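You operate a simulated robot arm through the tools that you are given. There is no shell and no other tool.

You are at the controls of a simulated robot arm. One attempt, no reset.

## Task
Test grey plug 59 at about 2 bar: OK tray if it keeps the pressure, waste bin if it leaks.
Fine: clamp it, pump, wait and read; let the air off before you free the clamp and leave the air lever open.

Only the result counts: the job must be done as asked and must still hold three seconds after the hand-in. Knocking over, shifting, dropping, spilling or breaking anything else fails it.

## Robot
A 6-joint arm with a fingered hand, fixed in place. Base frame: the origin is at the foot of the arm, x ahead of it, y to its left, z up; the work surface is at about z = 0.72. Lengths are in m, angles in rad, forces in N, time in s.
With the tool pointing down near the work surface it reaches from about 0.14 to 0.86 m from the base axis. Its first joint turns from -2.897 to 2.897 rad. Payload 5 kg.
The tool frame sits at the grasp point between the pads (the TCP): z along the fingers, y along the line on which they close. The tips reach 0.037 m beyond it. Largest opening 0.124 m; the body of the gripper starts 0.043 m behind the TCP. The gripper is a hand of 3 fingers: y runs from the thumb to the fingers, the wrist lies at [-0.021, -0.125, -0.215] in the tool frame, and closing takes about 1.5 s.
Orientation is that of the tool frame in the base frame, as a unit quaternion [w, x, y, z]. With the fingers straight down and the wrist toward the robot, the tool's x, y and z point along [0, 1, 0], [1, 0, 0] and [0, 0, -1] of the base frame.

## Interface
- The arm moves only by the tool servo_tool. Its argument "commands" is a list of rows, each a list of 7 numbers: the turn, a rotation vector about the base's x, y, z in rad, then the shift along the base's x, y, z in cm, then the finger opening in cm, from 0 to 12.4. In form: [[ax, ay, az, tx, ty, tz, fingers], ...]. A call has 1 to 20 rows; each row is the pose to reach, as a shift and turn from the pose commanded when the call began. A row lasts 0.2 s, in which the tool goes at most 0.05 m and 0.15 rad; a call with a longer step from one row to the next is refused whole, and so is a gripper value outside its range. A pose out of reach is approached as far as the arm can. The call stops where the force on the tool passes 90 N (or 10 N more than at its start, if that is more) or the arm is blocked; 0.2 s more then pass. The fingers move at their own pace (about 0.072 m/s each) and stop on an object; they squeeze with about 24 N. The grip force told is the motor's: it shows also when the fingers shut on nothing. Time passes only in rows, and 0.2 s behind the last, so rows that repeat a pose let the fingers close. The reply holds the time, the measured pose of the TCP, the force on the tool along the base axes, the opening and the grip force, in the units named above and with some noise, with the torque about the TCP (base axes, N m) and any sound that the robot's microphone picked up.
- Cameras (640 x 400 px; columns grow to the right, rows downward): "scene" is fixed at [0.2237, 0.4926, 1.3035]; the picture's right is [-0.60, -0.80, 0.00], its down [-0.37, 0.27, -0.89] and it looks along [0.71, -0.53, -0.46] (base axes); focal length 327 px, centre (320, 200). "wrist" rides on the gripper at [0.072, -0.104, -0.154] in the tool frame; the picture's right is [-0.83, 0.26, -0.49], its down [-0.51, -0.72, 0.47] and it looks along [-0.23, 0.64, 0.73] (tool axes); focal length 243 px, centre (320, 200). There is no depth. A picture from a camera that has moved, and an enlarged one, comes with that camera's place and axes in the base frame and with its lens. The place of the scene camera against the robot may be out by one fixed shift of up to 0.018 m in any direction.
- capture(camera): a new picture of that camera. It takes no simulated time.
- preshape(shape): the hand has 3 fingers and takes this shape, open, in about a second: jaw (thumb against the fingers, like two jaws); tri (thumb and two fingers); tip (a fingertip pinch); poke (one finger out to press); point (the index stretched); flat (the hand flat); cup (the hand cupped); fist (a fist). The gripper value then closes the fingers along that shape, each until it touches; the sizes above hold for jaw. It gives what a move gives, with no picture.
- enlarge(camera, box): a new picture of the part [left, top, right, bottom] of that camera's present view, enlarged. It takes no simulated time.
- sign_off(): hands the job in; it is judged then, once.

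Places have to be worked out from the pictures, the camera data and where the tool is seen. Open the gripper and draw the arm clear of the work before you hand the job in, unless the task says otherwise.

The tools are called as a command line: name --pt "numbers of a row" for each row, then --argument value for the rest, lists and objects as JSON in quotes. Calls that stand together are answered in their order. servo_tool: Moves the arm, as the interface text tells. Its arguments: {"type":"object","properties":{"commands":{"type":"array","items":{"type":"array","items":{"type":"number"}}}},"required":["commands"]} The other tools are called the same way: preshape (shape) gives the hand a shape; capture (camera) takes a picture; enlarge (camera, box) takes an enlarged picture of a part of a camera's view; sign_off () hands the job in.

At the start:

```text
time: 0.0
tool_pos: [0.6697, -0.3244, 1.0406]
tcp_rot: [0.0, 0.707, 0.707, 0.0]
ft_force: [0.1, -0.1, -0.3]
wrist_torque: [-0.03, -0.01, 0.02]
width: 0.1235
grip_force: 0.1
shape: jaw
```

scene: 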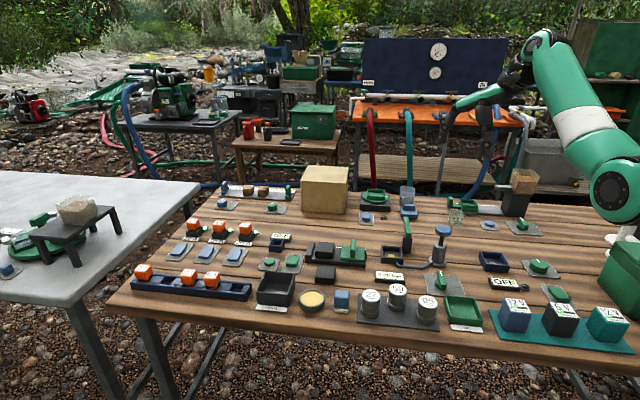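
wrist: 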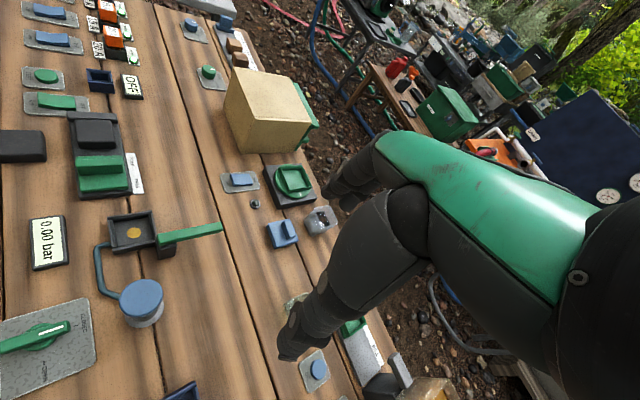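

I start by looking closely at the parts of the bench: the plugs with numbers, the test rig, the pump, the levers and the trays.

enlarge --camera "scene" --box '[340, 200, 500, 340]'

enlarge --camera "scene" --box '[220, 220, 380, 340]'

enlarge --camera "wrist" --box '[0, 180, 240, 400]'

enlarge --camera "scene" --box '[470, 200, 640, 370]'

enlarge --camera "scene" --box '[330, 170, 540, 270]'

```text
2.86 times, centred on (420, 270) of scene
camera zoom: at [0.2237, 0.4926, 1.3035], right [-0.6, -0.8, 0.0], down [-0.37, 0.27, -0.89], along [0.71, -0.53, -0.46], focal length 934 px, centre (34, 0)
```

zoom: 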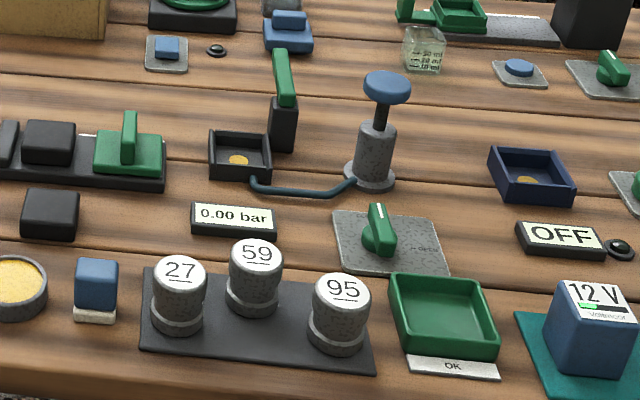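

```text
3.33 times, centred on (300, 280) of scene
camera zoom: at [0.2237, 0.4926, 1.3035], right [-0.6, -0.8, 0.0], down [-0.37, 0.27, -0.89], along [0.71, -0.53, -0.46], focal length 1090 px, centre (387, -67)
```

zoom: 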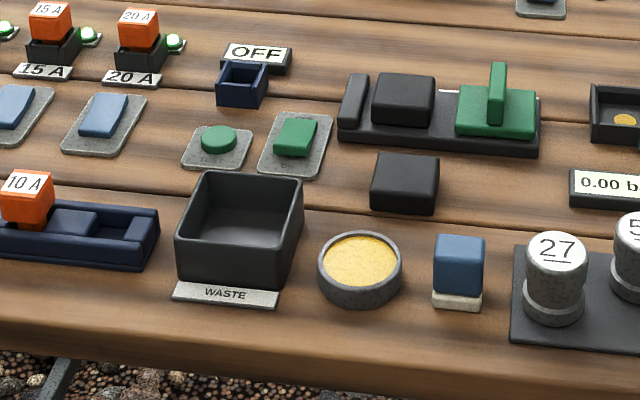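

```text
1.82 times, centred on (120, 290) of wrist
camera zoom: at [0.5653, -0.2511, 1.1942], right [0.26, -0.83, 0.49], down [-0.72, -0.51, -0.47], along [0.64, -0.23, -0.73], focal length 441 px, centre (684, 36)
```

zoom: 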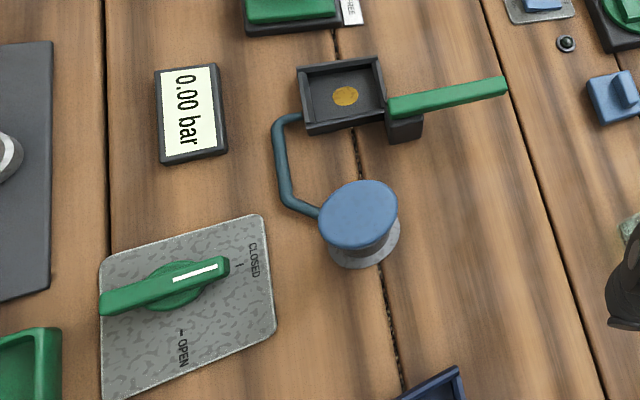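

```text
2.35 times, centred on (555, 285) of scene
camera zoom: at [0.2237, 0.4926, 1.3035], right [-0.6, -0.8, 0.0], down [-0.37, 0.27, -0.89], along [0.71, -0.53, -0.46], focal length 769 px, centre (-233, 0)
```

zoom: 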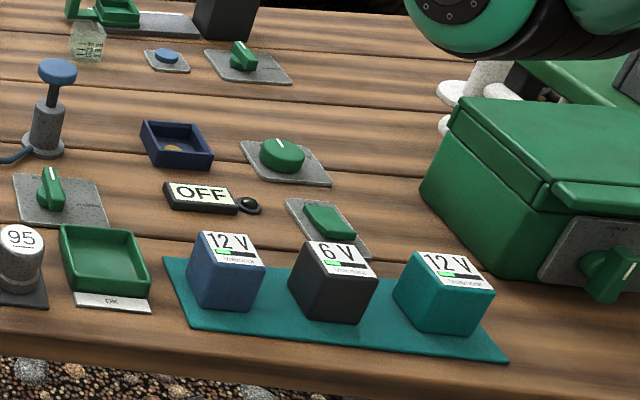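

```text
3.05 times, centred on (435, 220) of scene
camera zoom: at [0.2237, 0.4926, 1.3035], right [-0.6, -0.8, 0.0], down [-0.37, 0.27, -0.89], along [0.71, -0.53, -0.46], focal length 996 px, centre (-30, 139)
```

zoom: 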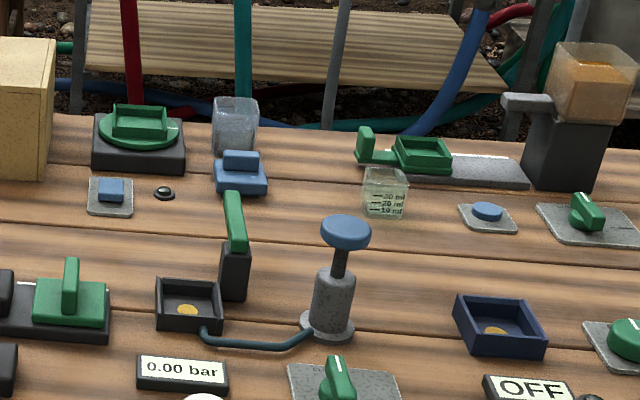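

The wrist view shows the test rig: a pocket with a gold port at about (0.70, -0.115), a clamp lever beside it, the blue pump knob, the gauge at 0.00 bar, and the air lever at CLOSED. I'll draw the arm back at the same height so the wrist camera can see the rig and plug 59 better.

servo_tool --pt "0 0 0 -3 3.3 0 12.4" --pt "0 0 0 -6 6.6 0 12.4" --pt "0 0 0 -9 9.9 0 12.4" --pt "0 0 0 -12 13.2 0 12.4" --pt "0 0 0 -15 16.5 0 12.4" --pt "0 0 0 -18 19.8 0 12.4" --pt "0 0 0 -21 23.1 0 12.4" --pt "0 0 0 -24 26.4 0 12.4" --pt "0 0 0 -27 29 0 12.4" --pt "0 0 0 -27 29 0 12.4"

capture --camera "wrist"

capture --camera "scene"

```text
time: 2.2
tool_pos: [0.4361, -0.045, 1.0142]
tcp_rot: [0.0, 0.707, 0.707, 0.0]
ft_force: [-0.1, -0.4, 0.4]
wrist_torque: [-0.01, 0.0, 0.01]
width: 0.1236
grip_force: 0.0
shape: jaw
out of reach, approached as far as the arm can: row 8, 9, 10
```

```text
taken
camera wrist: at [0.3316, 0.0275, 1.1674], right [0.26, -0.83, 0.49], down [-0.72, -0.51, -0.47], along [0.64, -0.23, -0.73], focal length 243 px, centre (320, 200)
```

wrist: 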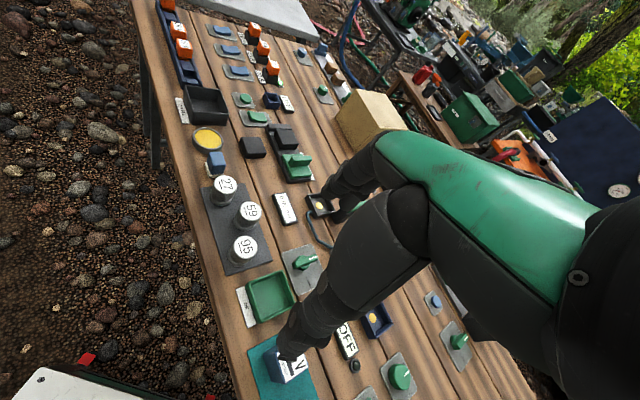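

```text
taken
```

scene: 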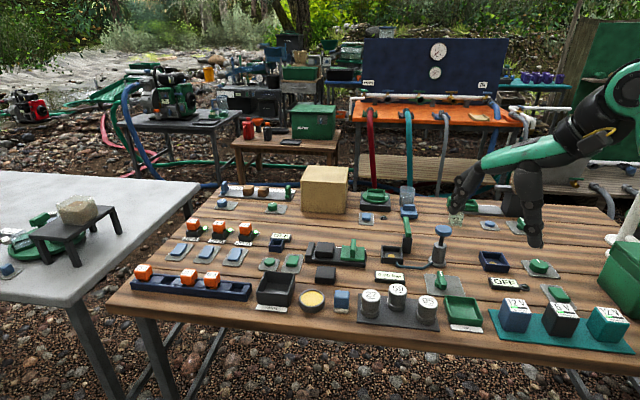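

Most of the rig is in view here, but small. I enlarge it to fix the positions of plug 59, the clamp and the air lever.

enlarge --camera "wrist" --box '[170, 140, 350, 340]'

enlarge --camera "wrist" --box '[160, 60, 340, 180]'

enlarge --camera "scene" --box '[370, 190, 470, 300]'

```text
2.00 times, centred on (260, 240) of wrist
camera zoom: at [0.3316, 0.0275, 1.1674], right [0.26, -0.83, 0.49], down [-0.72, -0.51, -0.47], along [0.64, -0.23, -0.73], focal length 485 px, centre (440, 120)
```

zoom: 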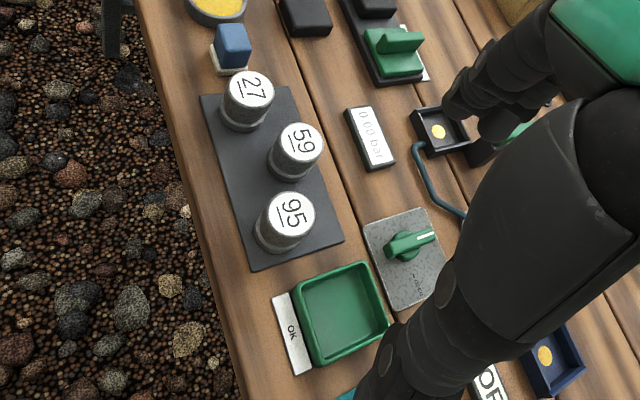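

```text
3.33 times, centred on (250, 120) of wrist
camera zoom: at [0.3316, 0.0275, 1.1674], right [0.26, -0.83, 0.49], down [-0.72, -0.51, -0.47], along [0.64, -0.23, -0.73], focal length 809 px, centre (553, 467)
```

zoom: 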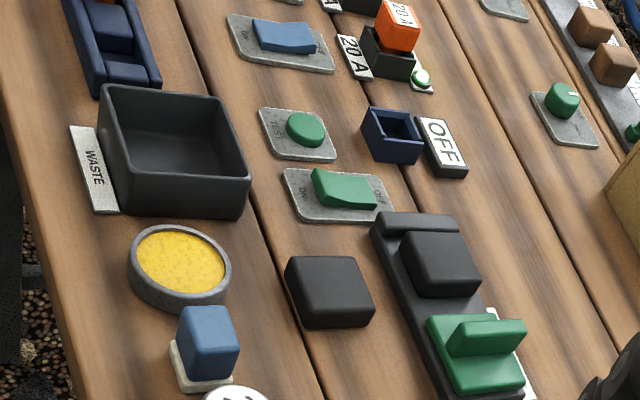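

```text
3.64 times, centred on (420, 245) of scene
camera zoom: at [0.2237, 0.4926, 1.3035], right [-0.6, -0.8, 0.0], down [-0.37, 0.27, -0.89], along [0.71, -0.53, -0.46], focal length 1189 px, centre (-44, 36)
```

zoom: 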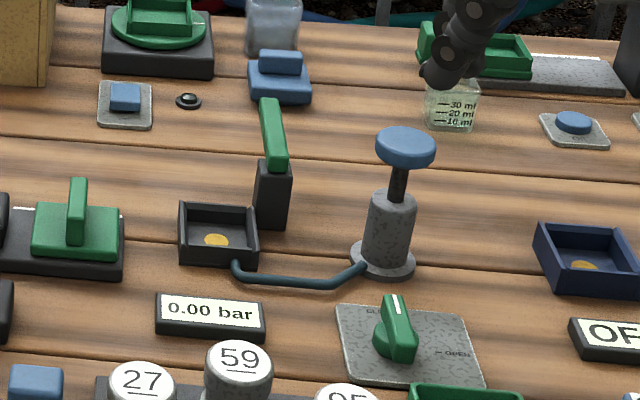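

The plug 59 top sits at about (0.565, 0.021, 0.776), the pocket at (0.702, -0.114), and the pump knob at (0.61, -0.20, 0.83). I go to a closer viewpoint, keeping above everything, to see how the clamp works.

servo_tool --pt "0 0 0 3 -3 0 12.4" --pt "0 0 0 6 -6 0 12.4" --pt "0 0 0 9 -9 0 12.4" --pt "0 0 0 12 -12 0 12.4" --pt "0 0 0 15 -15 0 12.4" --pt "0 0 0 18 -18 0 12.4" --pt "0 0 0 21 -21 0 12.4" --pt "0 0 0 24 -24 -2 12.4" --pt "0 0 0 26 -27 -5 12.4" --pt "0 0 0 26 -27 -8 12.4" --pt "0 0 0 26 -27 -11 12.4"

capture --camera "wrist"

capture --camera "scene"

```text
time: 4.6
tool_pos: [0.6957, -0.3168, 0.9007]
tcp_rot: [-0.001, 0.707, 0.707, 0.0]
ft_force: [-0.9, -0.7, -1.3]
wrist_torque: [0.01, -0.01, 0.02]
width: 0.1237
grip_force: 0.0
shape: jaw
```

```text
taken
camera wrist: at [0.5909, -0.2447, 1.0542], right [0.26, -0.83, 0.49], down [-0.72, -0.51, -0.47], along [0.64, -0.23, -0.73], focal length 243 px, centre (320, 200)
```

wrist: 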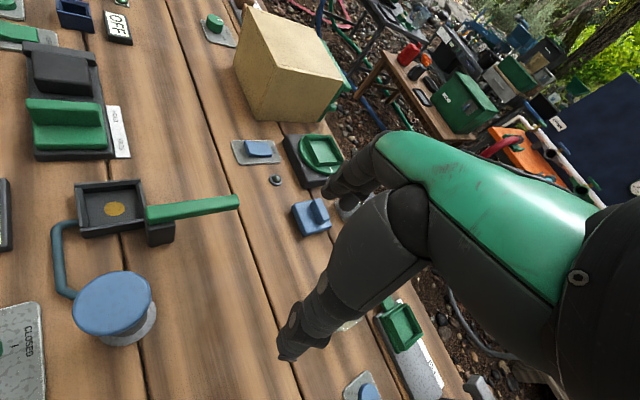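

```text
taken
```

scene: 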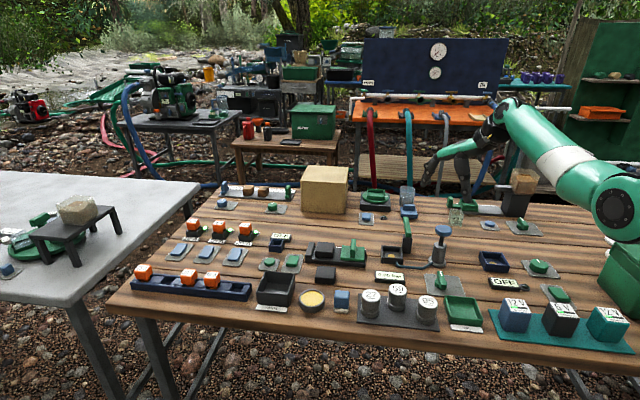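

Now I have a closer view of the clamp; I enlarge it.

enlarge --camera "wrist" --box '[40, 150, 260, 350]'

enlarge --camera "wrist" --box '[0, 40, 150, 180]'

enlarge --camera "scene" --box '[370, 200, 450, 300]'

```text
2.00 times, centred on (150, 250) of wrist
camera zoom: at [0.5909, -0.2447, 1.0542], right [0.26, -0.83, 0.49], down [-0.72, -0.51, -0.47], along [0.64, -0.23, -0.73], focal length 485 px, centre (660, 100)
```

zoom: 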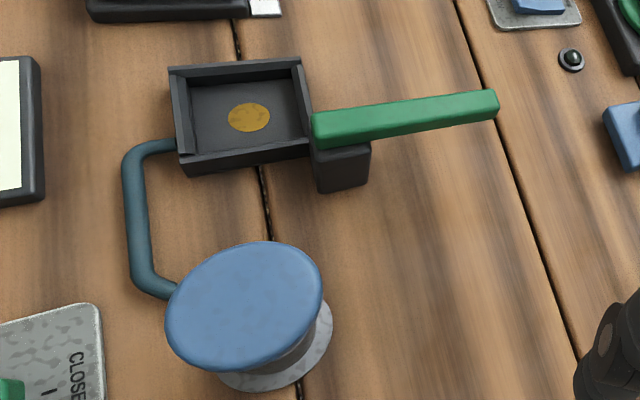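

```text
2.86 times, centred on (75, 110) of wrist
camera zoom: at [0.5909, -0.2447, 1.0542], right [0.26, -0.83, 0.49], down [-0.72, -0.51, -0.47], along [0.64, -0.23, -0.73], focal length 693 px, centre (1020, 457)
```

zoom: 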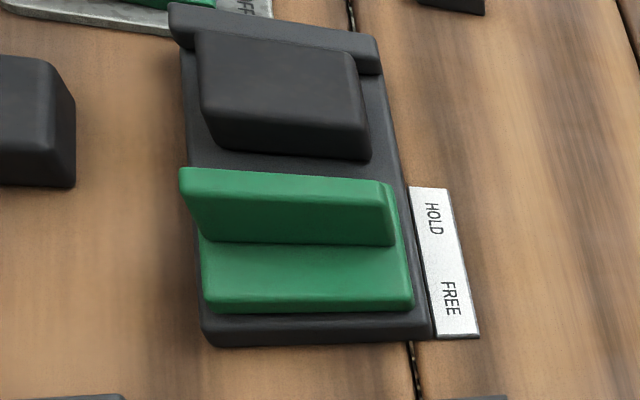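

```text
4.00 times, centred on (410, 250) of scene
camera zoom: at [0.2237, 0.4926, 1.3035], right [-0.6, -0.8, 0.0], down [-0.37, 0.27, -0.89], along [0.71, -0.53, -0.46], focal length 1308 px, centre (-40, 0)
```

zoom: 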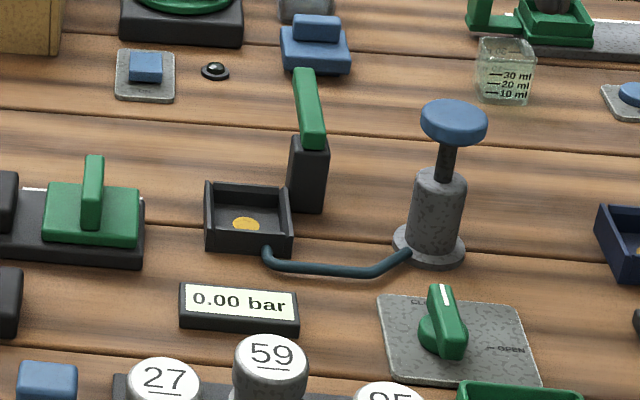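

The clamp is a horizontal bar on a post at the pocket's corner, pivot about (0.701, -0.171). The bar lies free along (0.7, -0.71), and the pocket is turned 45°. I look at the hand in the scene view to learn its finger layout.

enlarge --camera "scene" --box '[400, 90, 560, 220]'

enlarge --camera "scene" --box '[330, 260, 500, 350]'

```text
3.08 times, centred on (480, 155) of scene
camera zoom: at [0.2237, 0.4926, 1.3035], right [-0.6, -0.8, 0.0], down [-0.37, 0.27, -0.89], along [0.71, -0.53, -0.46], focal length 1006 px, centre (-172, 338)
```

zoom: 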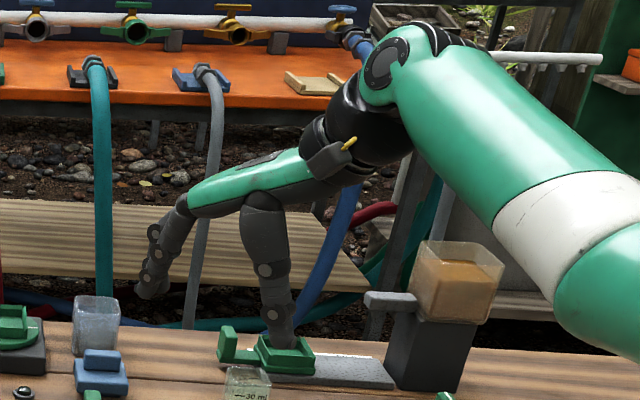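

```text
3.76 times, centred on (415, 305) of scene
camera zoom: at [0.2237, 0.4926, 1.3035], right [-0.6, -0.8, 0.0], down [-0.37, 0.27, -0.89], along [0.71, -0.53, -0.46], focal length 1231 px, centre (-38, -195)
```

zoom: 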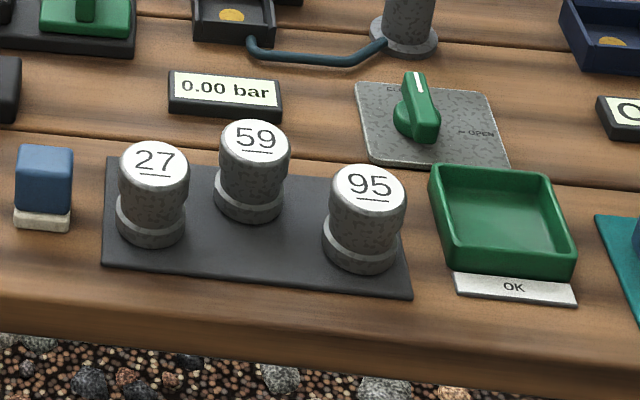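

I zoom in more on the fingers to see how wide the finger side is.

enlarge --camera "scene" --box '[425, 130, 505, 210]'

enlarge --camera "wrist" --box '[260, 130, 480, 370]'

```text
5.00 times, centred on (465, 170) of scene
camera zoom: at [0.2237, 0.4926, 1.3035], right [-0.6, -0.8, 0.0], down [-0.37, 0.27, -0.89], along [0.71, -0.53, -0.46], focal length 1635 px, centre (-405, 350)
```

zoom: 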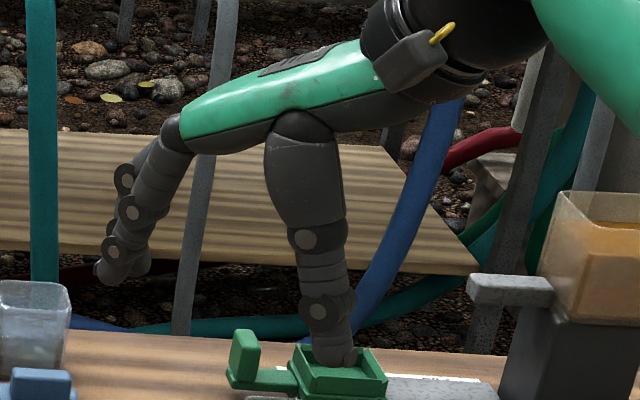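

```text
1.67 times, centred on (370, 250) of wrist
camera zoom: at [0.5909, -0.2447, 1.0542], right [0.26, -0.83, 0.49], down [-0.72, -0.51, -0.47], along [0.64, -0.23, -0.73], focal length 404 px, centre (237, 117)
```

zoom: 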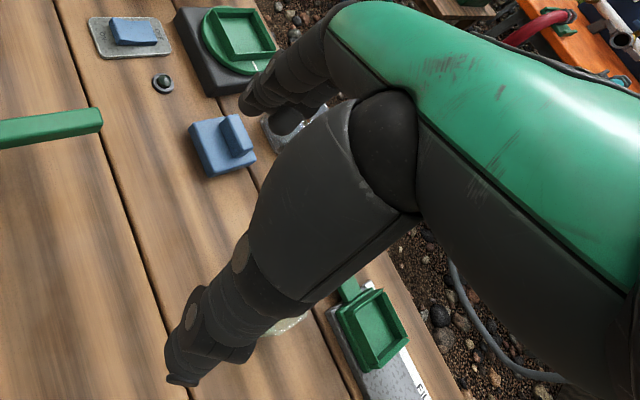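

The hand has a thumb on one side and a finger pair on the other. For picking plug 59 between its neighbours 27 and 95, a closing line at -46° yaw stays clear of both. I rise, move over plug 59 and turn the hand.

servo_tool --pt "0 0 0 0 0 4 12.4" --pt "0 0 0 0 0 7 12.4" --pt "0 0 -0.1 -1.6 4.2 7 12.4" --pt "0 0 -0.2 -3.2 8.4 7 12.4" --pt "0 0 -0.3 -4.8 12.6 7 12.4" --pt "0 0 -0.4 -6.5 16.8 7 12.4" --pt "0 0 -0.5 -8.1 21 7 12.4" --pt "0 0 -0.6 -9.8 25.2 7 12.4" --pt "0 0 -0.7 -11.4 29.4 7 12.4" --pt "0 0 -0.8 -13.1 33.6 7 12.4" --pt "0 0 -0.8 -13.1 33.6 5 12.4" --pt "0 0 -0.8 -13.1 33.6 5 12.4"

capture --camera "wrist"

capture --camera "scene"

```text
time: 7.2
tool_pos: [0.5661, 0.0202, 0.9514]
tcp_rot: [0.001, 0.927, 0.376, -0.001]
ft_force: [0.1, 0.0, -0.1]
wrist_torque: [0.0, 0.02, 0.04]
width: 0.1241
grip_force: 0.0
shape: jaw
```

```text
taken
camera wrist: at [0.5452, 0.1454, 1.1036], right [-0.41, -0.77, 0.49], down [-0.87, 0.16, -0.47], along [0.28, -0.62, -0.73], focal length 243 px, centre (320, 200)
```

wrist: 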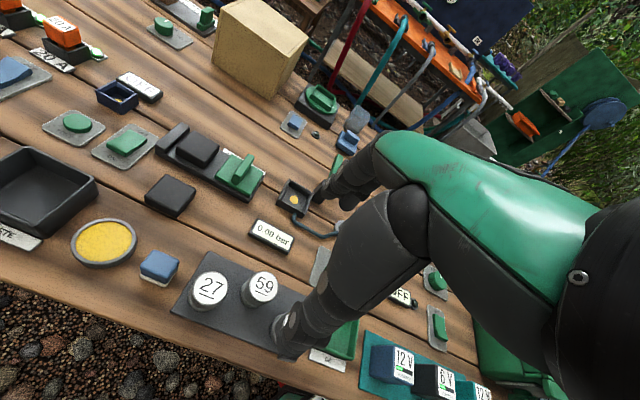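

```text
taken
```

scene: 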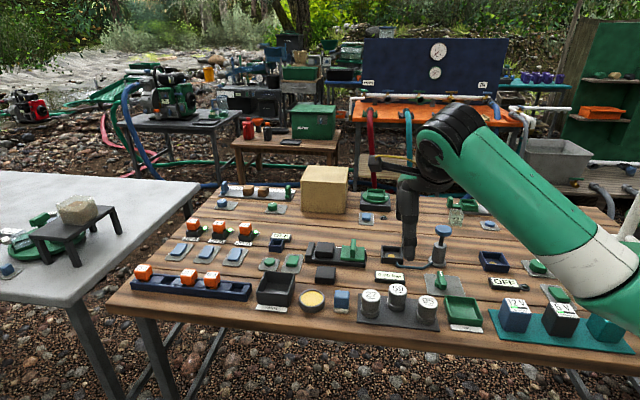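

The plug computes to about (0.569, 0.022) from this pose, agreeing with before. I enlarge for a precise fix.

enlarge --camera "wrist" --box '[160, 230, 330, 370]'

enlarge --camera "wrist" --box '[220, 130, 350, 260]'

enlarge --camera "scene" --box '[340, 130, 480, 330]'

```text
2.86 times, centred on (245, 300) of wrist
camera zoom: at [0.5452, 0.1454, 1.1036], right [-0.41, -0.77, 0.49], down [-0.87, 0.16, -0.47], along [0.28, -0.62, -0.73], focal length 693 px, centre (534, -86)
```

zoom: 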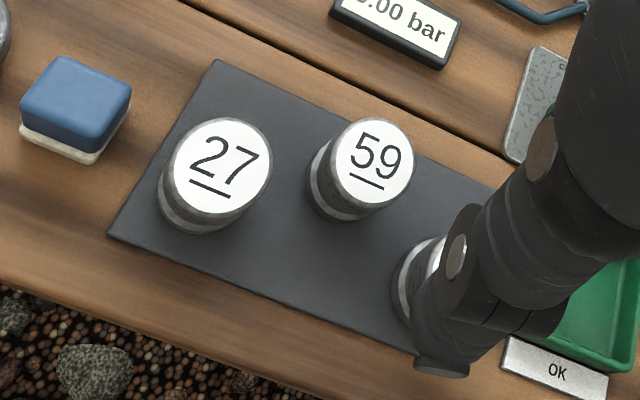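

```text
3.08 times, centred on (285, 195) of wrist
camera zoom: at [0.5452, 0.1454, 1.1036], right [-0.41, -0.77, 0.49], down [-0.87, 0.16, -0.47], along [0.28, -0.62, -0.73], focal length 746 px, centre (428, 215)
```

zoom: 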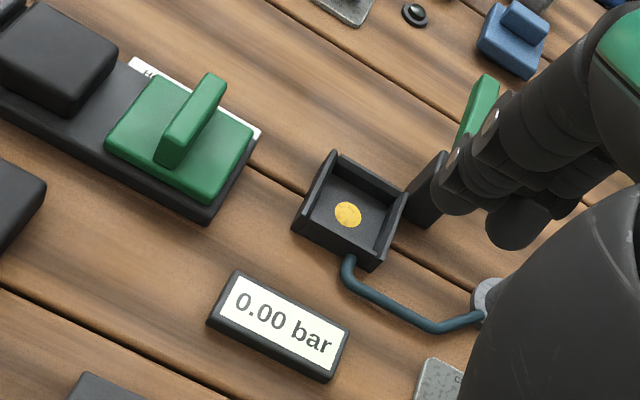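

```text
2.00 times, centred on (410, 230) of scene
camera zoom: at [0.2237, 0.4926, 1.3035], right [-0.6, -0.8, 0.0], down [-0.37, 0.27, -0.89], along [0.71, -0.53, -0.46], focal length 654 px, centre (140, 140)
```

zoom: 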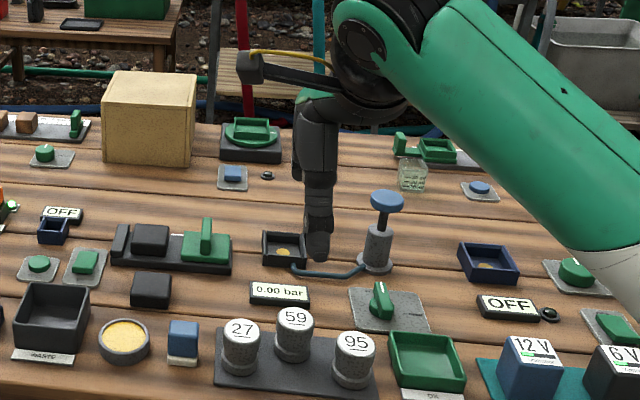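

The plug top centre computes to (0.566, 0.0195), right under the TCP. I descend with the fingers partly closed to 7.5 cm, stopping a bit above the grasp height to check.

servo_tool --pt "0 0 0 0 0 0 7.5" --pt "0 0 0 0 0 -4 7.5" --pt "0 0 0 0 0 -8 7.5" --pt "0 0 0 0 0 -11 7.5" --pt "0 0 0 0 0 -13 7.5" --pt "0 0 0 0 0 -13 7.5"

capture --camera "wrist"

enlarge --camera "scene" --box '[340, 180, 480, 330]'

```text
time: 8.6
tool_pos: [0.5643, 0.0195, 0.8201]
tcp_rot: [0.0, 0.926, 0.376, 0.0]
ft_force: [-0.4, 0.0, -0.3]
wrist_torque: [0.06, 0.01, 0.0]
width: 0.0756
grip_force: 0.1
shape: jaw
```

```text
taken
camera wrist: at [0.544, 0.146, 0.9735], right [-0.41, -0.77, 0.49], down [-0.87, 0.16, -0.47], along [0.28, -0.62, -0.73], focal length 243 px, centre (320, 200)
```

wrist: 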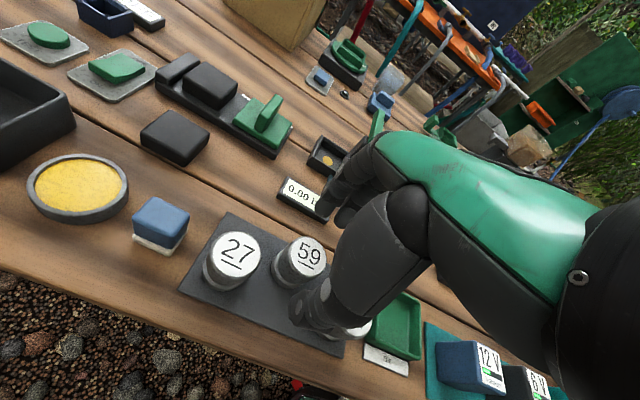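

```text
2.67 times, centred on (410, 255) of scene
camera zoom: at [0.2237, 0.4926, 1.3035], right [-0.6, -0.8, 0.0], down [-0.37, 0.27, -0.89], along [0.71, -0.53, -0.46], focal length 872 px, centre (80, 53)
```

zoom: 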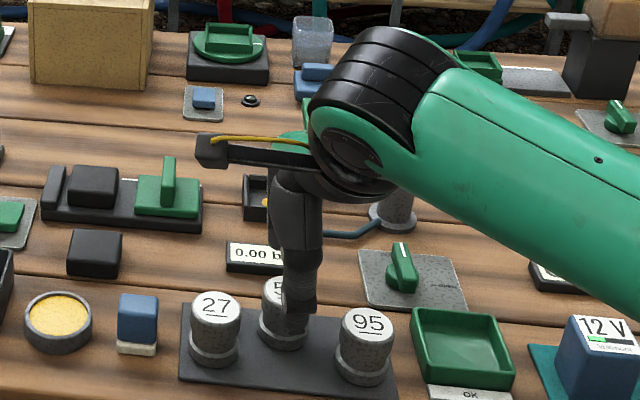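

The fingers are around plug 59. I check alignment with an enlarged wrist view before going down the last 3 cm.

enlarge --camera "wrist" --box '[220, 150, 420, 370]'

```text
1.82 times, centred on (320, 260) of wrist
camera zoom: at [0.544, 0.146, 0.9735], right [-0.41, -0.77, 0.49], down [-0.87, 0.16, -0.47], along [0.28, -0.62, -0.73], focal length 441 px, centre (320, 91)
```

zoom: 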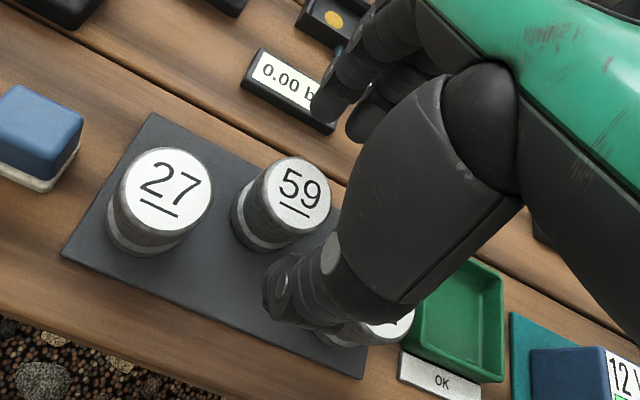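

The plug is about 3–4 mm toward +x from the TCP line. I correct this, descend to TCP z ≈ 0.79 and close the fingers.

servo_tool --pt "0 0 0 0.3 0.1 0 7.5" --pt "0 0 0 0.3 0.1 -1.5 7.5" --pt "0 0 0 0.3 0.1 -3.1 7.5" --pt "0 0 0 0.3 0.1 -3.1 7.0" --pt "0 0 0 0.3 0.1 -3.1 6.0" --pt "0 0 0 0.3 0.1 -3.1 5.0" --pt "0 0 0 0.3 0.1 -3.1 4.0" --pt "0 0 0 0.3 0.1 -3.1 3.0" --pt "0 0 0 0.3 0.1 -3.1 3.0" --pt "0 0 0 0.3 0.1 -3.1 3.0" --pt "0 0 0 0.3 0.1 -3.1 3.0"

enlarge --camera "wrist" --box '[220, 150, 420, 370]'

enlarge --camera "scene" --box '[340, 230, 480, 330]'

```text
time: 11.0
tool_pos: [0.5671, 0.0202, 0.7891]
tcp_rot: [0.0, 0.927, 0.376, 0.0]
ft_force: [0.4, 0.0, 0.4]
wrist_torque: [-0.01, 0.01, 0.01]
width: 0.033
grip_force: 24.1
shape: jaw
```

```text
1.82 times, centred on (320, 260) of wrist
camera zoom: at [0.547, 0.1459, 0.9428], right [-0.41, -0.77, 0.49], down [-0.87, 0.16, -0.47], along [0.28, -0.62, -0.73], focal length 441 px, centre (320, 91)
```

zoom: 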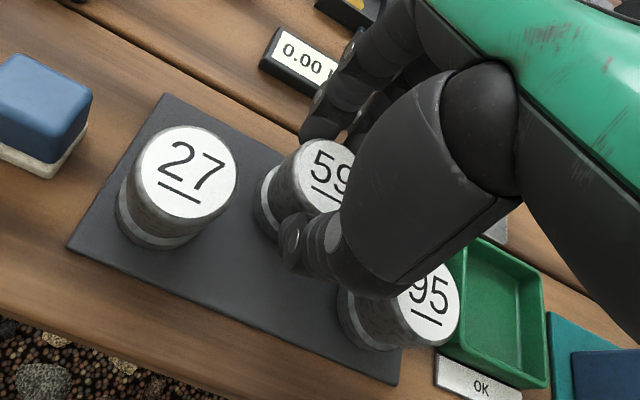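

```text
4.00 times, centred on (410, 280) of scene
camera zoom: at [0.2237, 0.4926, 1.3035], right [-0.6, -0.8, 0.0], down [-0.37, 0.27, -0.89], along [0.71, -0.53, -0.46], focal length 1308 px, centre (-40, -120)
```

zoom: 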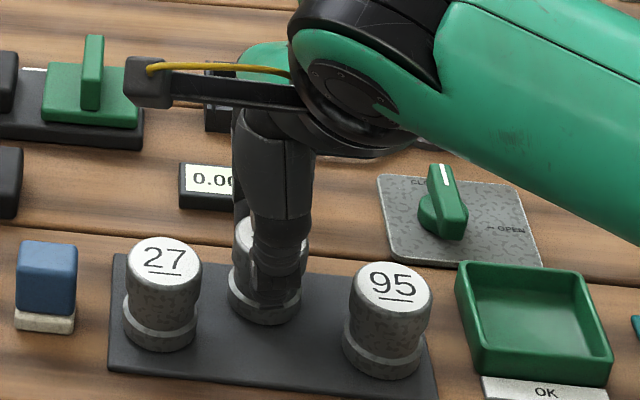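

The grip holds at 3.3 cm width with 24 N. I lift the plug straight up 4 cm and check that it comes along.

servo_tool --pt "0 0 0 0 0 1 3.0" --pt "0 0 0 0 0 2.5 3.0" --pt "0 0 0 0 0 4 3.0" --pt "0 0 0 0 0 7 3.0" --pt "0 0 0 0 0 10 3.0" --pt "0 0 0 0 0 10 3.0"

enlarge --camera "wrist" --box '[220, 150, 420, 370]'

enlarge --camera "scene" --box '[340, 180, 480, 330]'

```text
time: 12.4
tool_pos: [0.5706, 0.0206, 0.8915]
tcp_rot: [0.0, 0.927, 0.376, 0.0]
ft_force: [-0.6, -0.1, -1.2]
wrist_torque: [0.0, 0.0, 0.03]
width: 0.0329
grip_force: 23.8
shape: jaw
```

```text
1.82 times, centred on (320, 260) of wrist
camera zoom: at [0.5493, 0.1459, 1.0444], right [-0.41, -0.77, 0.49], down [-0.87, 0.16, -0.47], along [0.28, -0.62, -0.73], focal length 441 px, centre (320, 91)
```

zoom: 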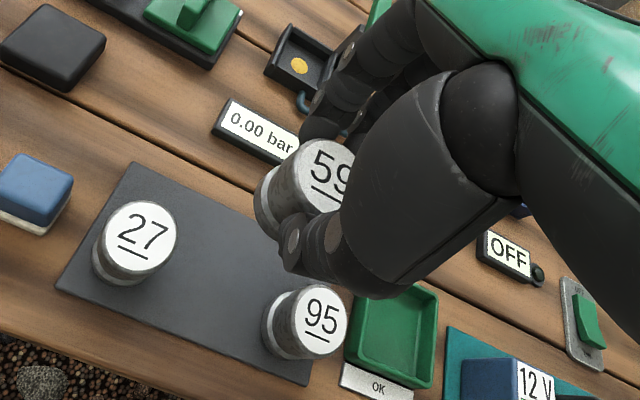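

```text
2.67 times, centred on (410, 255) of scene
camera zoom: at [0.2237, 0.4926, 1.3035], right [-0.6, -0.8, 0.0], down [-0.37, 0.27, -0.89], along [0.71, -0.53, -0.46], focal length 872 px, centre (80, 53)
```

zoom: 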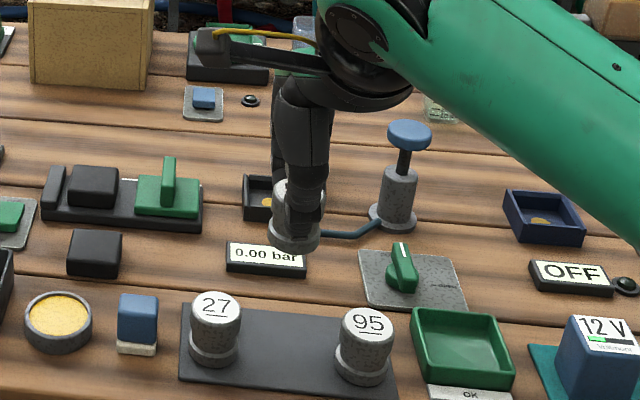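

Plug 59 hangs upright in the grip. The pocket centre works out at (0.702, -0.115) with its rim at about z 0.74. I carry the plug there with yaw -0.4, which keeps the fingers clear of bar and knob, and stop above it.

servo_tool --pt "0 0 0.07 2.2 -2.3 0 3.0" --pt "0 0 0.14 4.4 -4.6 0 3.0" --pt "0 0 0.21 6.5 -6.9 0 3.0" --pt "0 0 0.28 8.7 -9.2 0 3.0" --pt "0 0 0.35 10.9 -11.5 0 3.0" --pt "0 0 0.4 13.0 -13.8 0 3.0" --pt "0 0 0.4 13.0 -13.8 0 3.0" --pt "0 0 0.4 13.0 -13.8 0 3.0"

capture --camera "wrist"

enlarge --camera "scene" --box '[340, 150, 480, 300]'

```text
time: 14.2
tool_pos: [0.6979, -0.1164, 0.8903]
tcp_rot: [0.001, 0.833, 0.553, 0.001]
ft_force: [-1.1, 0.4, -1.4]
wrist_torque: [-0.01, -0.01, -0.06]
width: 0.0327
grip_force: 23.9
shape: jaw
```

```text
taken
camera wrist: at [0.6293, -0.0098, 1.0433], right [-0.08, -0.87, 0.49], down [-0.86, -0.19, -0.47], along [0.5, -0.46, -0.73], focal length 243 px, centre (320, 200)
```

wrist: 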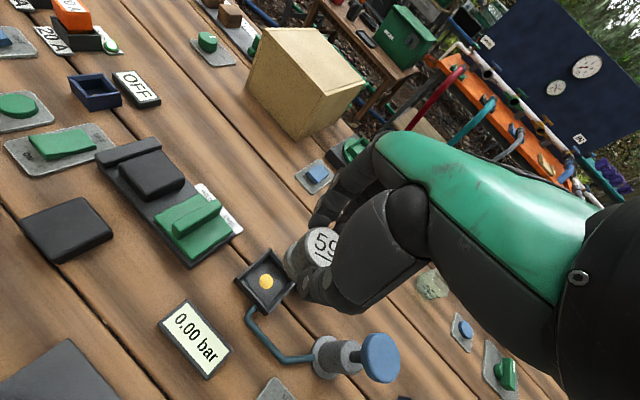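

```text
2.67 times, centred on (410, 225) of scene
camera zoom: at [0.2237, 0.4926, 1.3035], right [-0.6, -0.8, 0.0], down [-0.37, 0.27, -0.89], along [0.71, -0.53, -0.46], focal length 872 px, centre (80, 133)
```

zoom: 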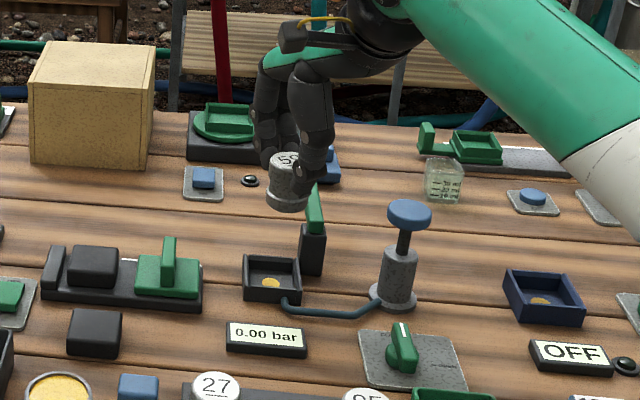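

The plug hangs over the pocket area. I enlarge the wrist view to measure the plug against the pocket.

enlarge --camera "wrist" --box '[220, 200, 360, 330]'

enlarge --camera "scene" --box '[370, 190, 450, 270]'

```text
3.08 times, centred on (290, 265) of wrist
camera zoom: at [0.6293, -0.0098, 1.0433], right [-0.08, -0.87, 0.49], down [-0.86, -0.19, -0.47], along [0.5, -0.46, -0.73], focal length 746 px, centre (412, 0)
```

zoom: 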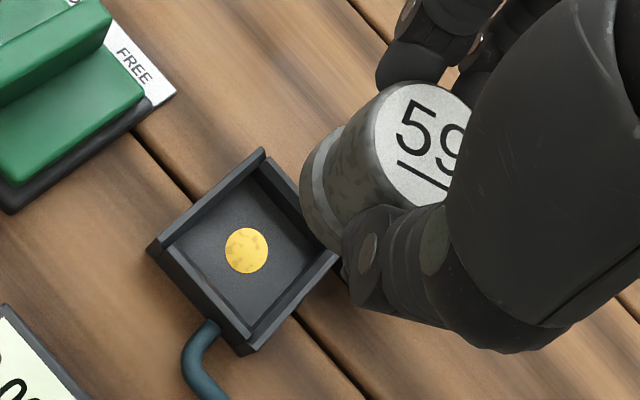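

```text
5.00 times, centred on (410, 230) of scene
camera zoom: at [0.2237, 0.4926, 1.3035], right [-0.6, -0.8, 0.0], down [-0.37, 0.27, -0.89], along [0.71, -0.53, -0.46], focal length 1635 px, centre (-130, 50)
```

zoom: 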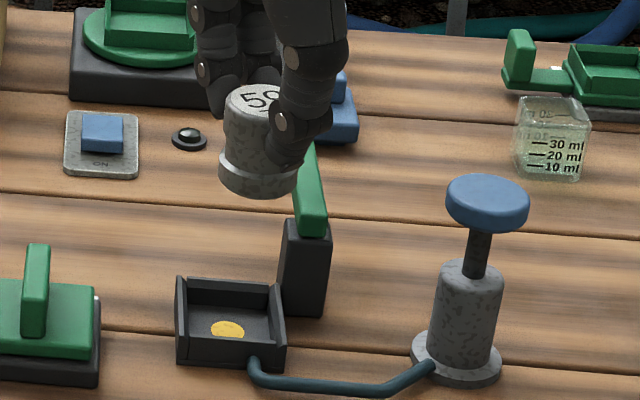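

Gold port again computes to (0.7026, -0.1157), and the plug's axis is about (-1, -2) mm from the TCP. I shift (+5.5, +2.5) mm, lower to just above the rim and check again.

servo_tool --pt "0 0 0 0.55 0.25 0 3.0" --pt "0 0 0 0.55 0.25 -2.5 3.0" --pt "0 0 0 0.55 0.25 -5 3.0" --pt "0 0 0 0.55 0.25 -6.5 3.0" --pt "0 0 0 0.55 0.25 -6.5 3.0"

enlarge --camera "wrist" --box '[220, 180, 400, 330]'

enlarge --camera "scene" --box '[370, 190, 450, 270]'

```text
time: 15.4
tool_pos: [0.7034, -0.1157, 0.8224]
tcp_rot: [0.0, 0.833, 0.553, 0.0]
ft_force: [0.1, -1.3, -0.4]
wrist_torque: [0.02, 0.03, 0.03]
width: 0.0329
grip_force: 23.8
shape: jaw
```

```text
2.67 times, centred on (310, 255) of wrist
camera zoom: at [0.6353, -0.0077, 0.9768], right [-0.08, -0.87, 0.49], down [-0.86, -0.19, -0.47], along [0.5, -0.46, -0.73], focal length 647 px, centre (347, 53)
```

zoom: 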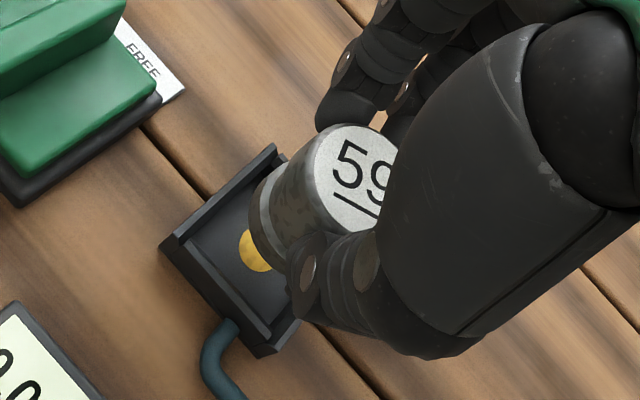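

```text
5.00 times, centred on (410, 230) of scene
camera zoom: at [0.2237, 0.4926, 1.3035], right [-0.6, -0.8, 0.0], down [-0.37, 0.27, -0.89], along [0.71, -0.53, -0.46], focal length 1635 px, centre (-130, 50)
```

zoom: 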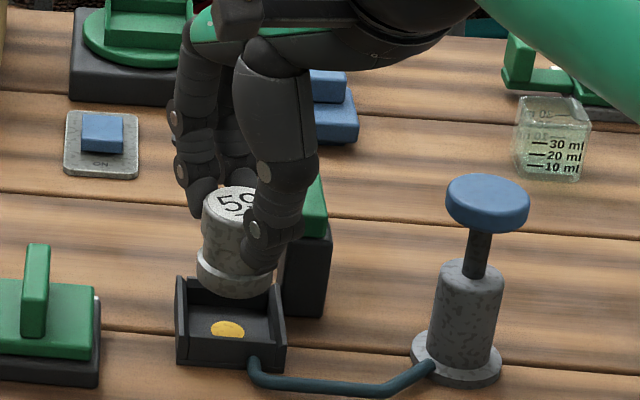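

Both views show the plug centred over the pocket to about 1 mm. I lower it slowly into the pocket.

servo_tool --pt "0 0 0 0 0 -0.7 3.0" --pt "0 0 0 0 0 -1.4 3.0" --pt "0 0 0 0 0 -2.0 3.0" --pt "0 0 0 0 0 -2.5 3.0" --pt "0 0 0 0 0 -2.5 3.0"

enlarge --camera "scene" --box '[370, 190, 450, 270]'

enlarge --camera "wrist" --box '[220, 180, 400, 330]'

```text
time: 16.6
tool_pos: [0.7037, -0.1145, 0.8]
tcp_rot: [0.0, 0.834, 0.552, 0.0]
ft_force: [-0.8, -0.1, -1.0]
wrist_torque: [0.01, -0.01, 0.0]
width: 0.0329
grip_force: 23.9
shape: jaw
```

```text
5.00 times, centred on (410, 230) of scene
camera zoom: at [0.2237, 0.4926, 1.3035], right [-0.6, -0.8, 0.0], down [-0.37, 0.27, -0.89], along [0.71, -0.53, -0.46], focal length 1635 px, centre (-130, 50)
```

zoom: 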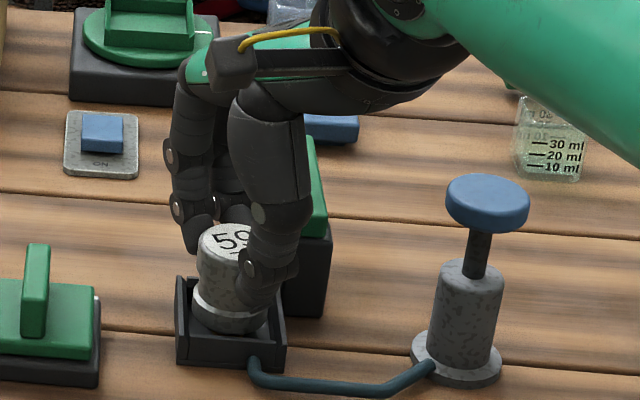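

```text
2.67 times, centred on (310, 255) of wrist
camera zoom: at [0.6349, -0.0069, 0.9528], right [-0.08, -0.87, 0.49], down [-0.86, -0.19, -0.47], along [0.5, -0.46, -0.73], focal length 647 px, centre (347, 53)
```

zoom: 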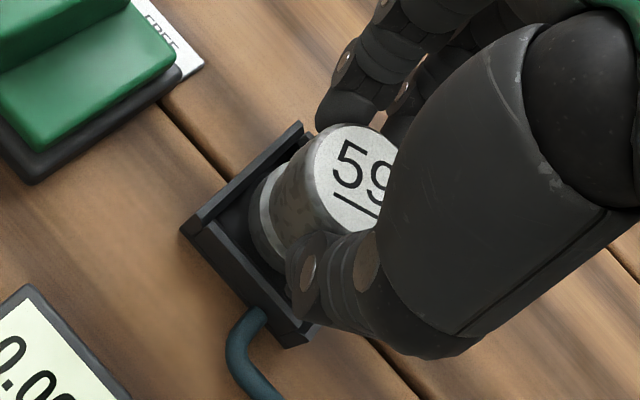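

The plug base is entering the pocket without contact. I lower it further in small steps.

servo_tool --pt "0 0 0 0 0 -0.3 3.0" --pt "0 0 0 0 0 -0.6 3.0" --pt "0 0 0 0 0 -0.8 3.0" --pt "0 0 0 0 0 -0.8 3.0"

enlarge --camera "scene" --box '[370, 190, 450, 270]'

```text
time: 17.6
tool_pos: [0.7038, -0.1161, 0.7929]
tcp_rot: [0.0, 0.834, 0.552, 0.0]
ft_force: [-0.4, 0.1, -0.2]
wrist_torque: [0.01, 0.04, -0.02]
width: 0.0327
grip_force: 24.6
shape: jaw
```

```text
5.00 times, centred on (410, 230) of scene
camera zoom: at [0.2237, 0.4926, 1.3035], right [-0.6, -0.8, 0.0], down [-0.37, 0.27, -0.89], along [0.71, -0.53, -0.46], focal length 1635 px, centre (-130, 50)
```

zoom: 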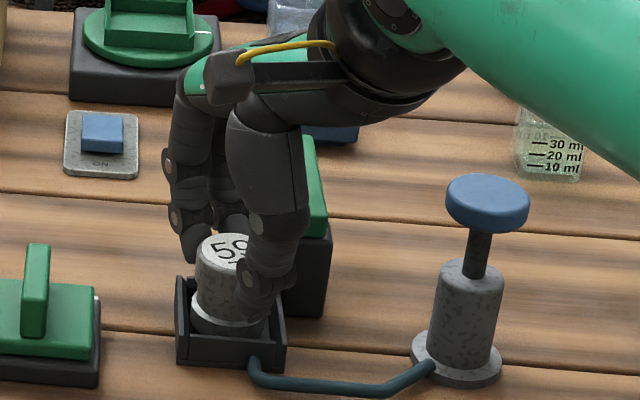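

No contact force yet; I continue a few more millimetres.

servo_tool --pt "0 0 0 0 0 -0.2 3.0" --pt "0 0 0 0 0 -0.4 3.0" --pt "0 0 0 0 0 -0.4 3.0"

```text
time: 18.4
tool_pos: [0.7044, -0.1159, 0.7893]
tcp_rot: [0.0, 0.833, 0.553, 0.001]
ft_force: [-0.4, -0.1, 2.3]
wrist_torque: [-0.02, -0.02, -0.01]
width: 0.0329
grip_force: 24.0
shape: jaw
```

A slight upward force of 2.3 N suggests the plug just touches the floor. I go 2 mm more to confirm.

servo_tool --pt "0 0 0 0 0 -0.1 3.0" --pt "0 0 0 0 0 -0.2 3.0" --pt "0 0 0 0 0 -0.2 3.0"

enlarge --camera "scene" --box '[370, 190, 450, 270]'

enlarge --camera "wrist" --box '[220, 180, 400, 330]'

```text
time: 19.2
tool_pos: [0.7061, -0.1152, 0.7879]
tcp_rot: [0.002, 0.833, 0.553, 0.001]
ft_force: [-4.2, 1.4, 16.0]
wrist_torque: [0.03, 0.15, -0.03]
width: 0.0337
grip_force: 24.3
shape: jaw
```

```text
5.00 times, centred on (410, 230) of scene
camera zoom: at [0.2237, 0.4926, 1.3035], right [-0.6, -0.8, 0.0], down [-0.37, 0.27, -0.89], along [0.71, -0.53, -0.46], focal length 1635 px, centre (-130, 50)
```

zoom: 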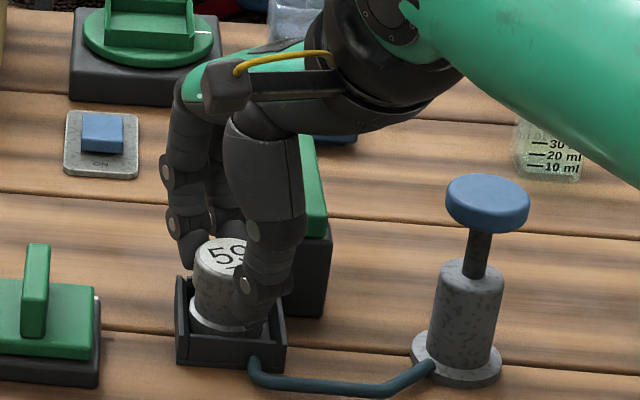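

```text
2.67 times, centred on (310, 255) of wrist
camera zoom: at [0.6368, -0.0075, 0.9404], right [-0.08, -0.87, 0.49], down [-0.86, -0.19, -0.47], along [0.5, -0.46, -0.73], focal length 647 px, centre (347, 53)
```

zoom: 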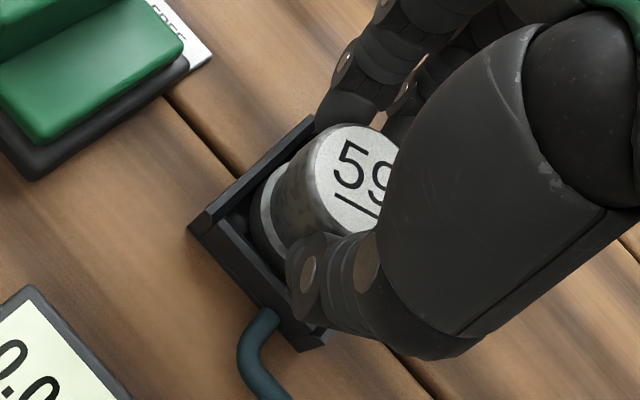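

Contact at 16 N with the TCP at the same height as on the mat, so the plug is seated. I ease off, open the fingers and lift away.

servo_tool --pt "0 0 0 0 0 0.1 3.0" --pt "0 0 0 0 0 0.1 4" --pt "0 0 0 0 0 0.1 5.5" --pt "0 0 0 0 0 0.1 7" --pt "0 0 0 0 0 0.1 7" --pt "0 0 0 0 0 0.1 7" --pt "0 0 0 0 0 2 7" --pt "0 0 0 0 0 5 7" --pt "0 0 0 0 0 9 7" --pt "0 0 0 0 0 13 7" --pt "0 0 0 0 0 13 7"

capture --camera "wrist"

enlarge --camera "scene" --box '[370, 190, 450, 270]'

enlarge --camera "wrist" --box '[210, 180, 390, 330]'

```text
time: 21.6
tool_pos: [0.7053, -0.1156, 0.9152]
tcp_rot: [-0.001, 0.834, 0.552, 0.001]
ft_force: [0.4, 0.4, -0.8]
wrist_torque: [0.03, -0.01, 0.03]
width: 0.0697
grip_force: 0.0
shape: jaw
```

```text
taken
camera wrist: at [0.6365, -0.0077, 1.0684], right [-0.08, -0.87, 0.49], down [-0.86, -0.19, -0.47], along [0.5, -0.46, -0.73], focal length 243 px, centre (320, 200)
```

wrist: 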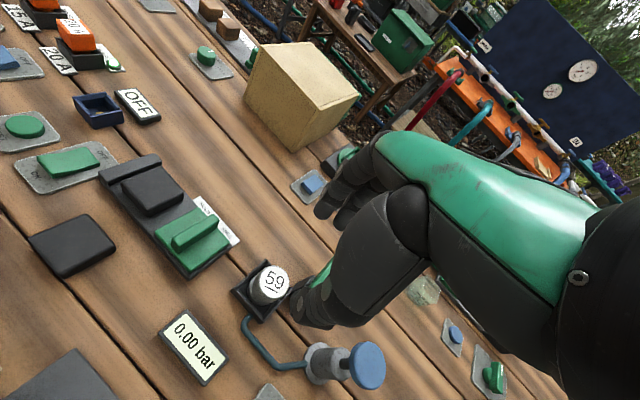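

```text
5.00 times, centred on (410, 230) of scene
camera zoom: at [0.2237, 0.4926, 1.3035], right [-0.6, -0.8, 0.0], down [-0.37, 0.27, -0.89], along [0.71, -0.53, -0.46], focal length 1635 px, centre (-130, 50)
```

zoom: 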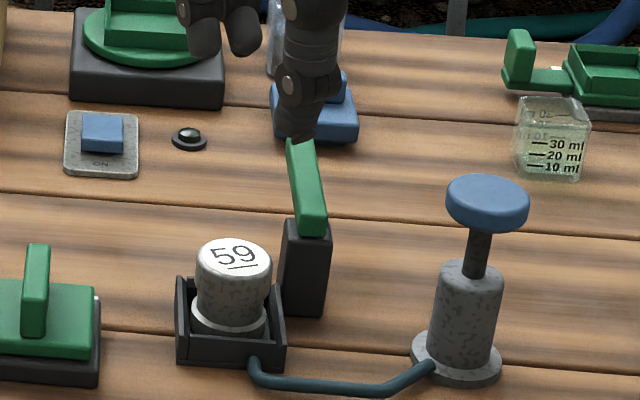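

```text
2.67 times, centred on (300, 255) of wrist
camera zoom: at [0.6365, -0.0077, 1.0684], right [-0.08, -0.87, 0.49], down [-0.86, -0.19, -0.47], along [0.5, -0.46, -0.73], focal length 647 px, centre (373, 53)
```

zoom: 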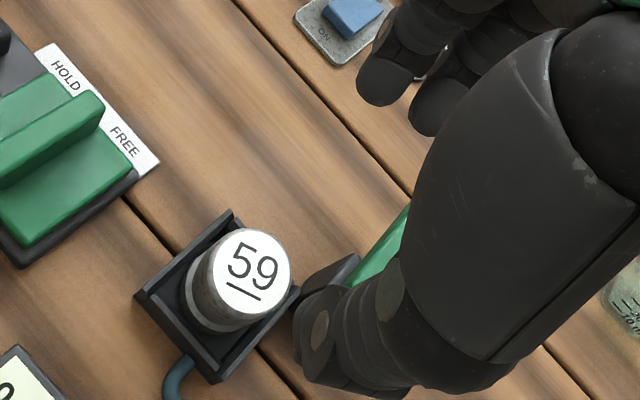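

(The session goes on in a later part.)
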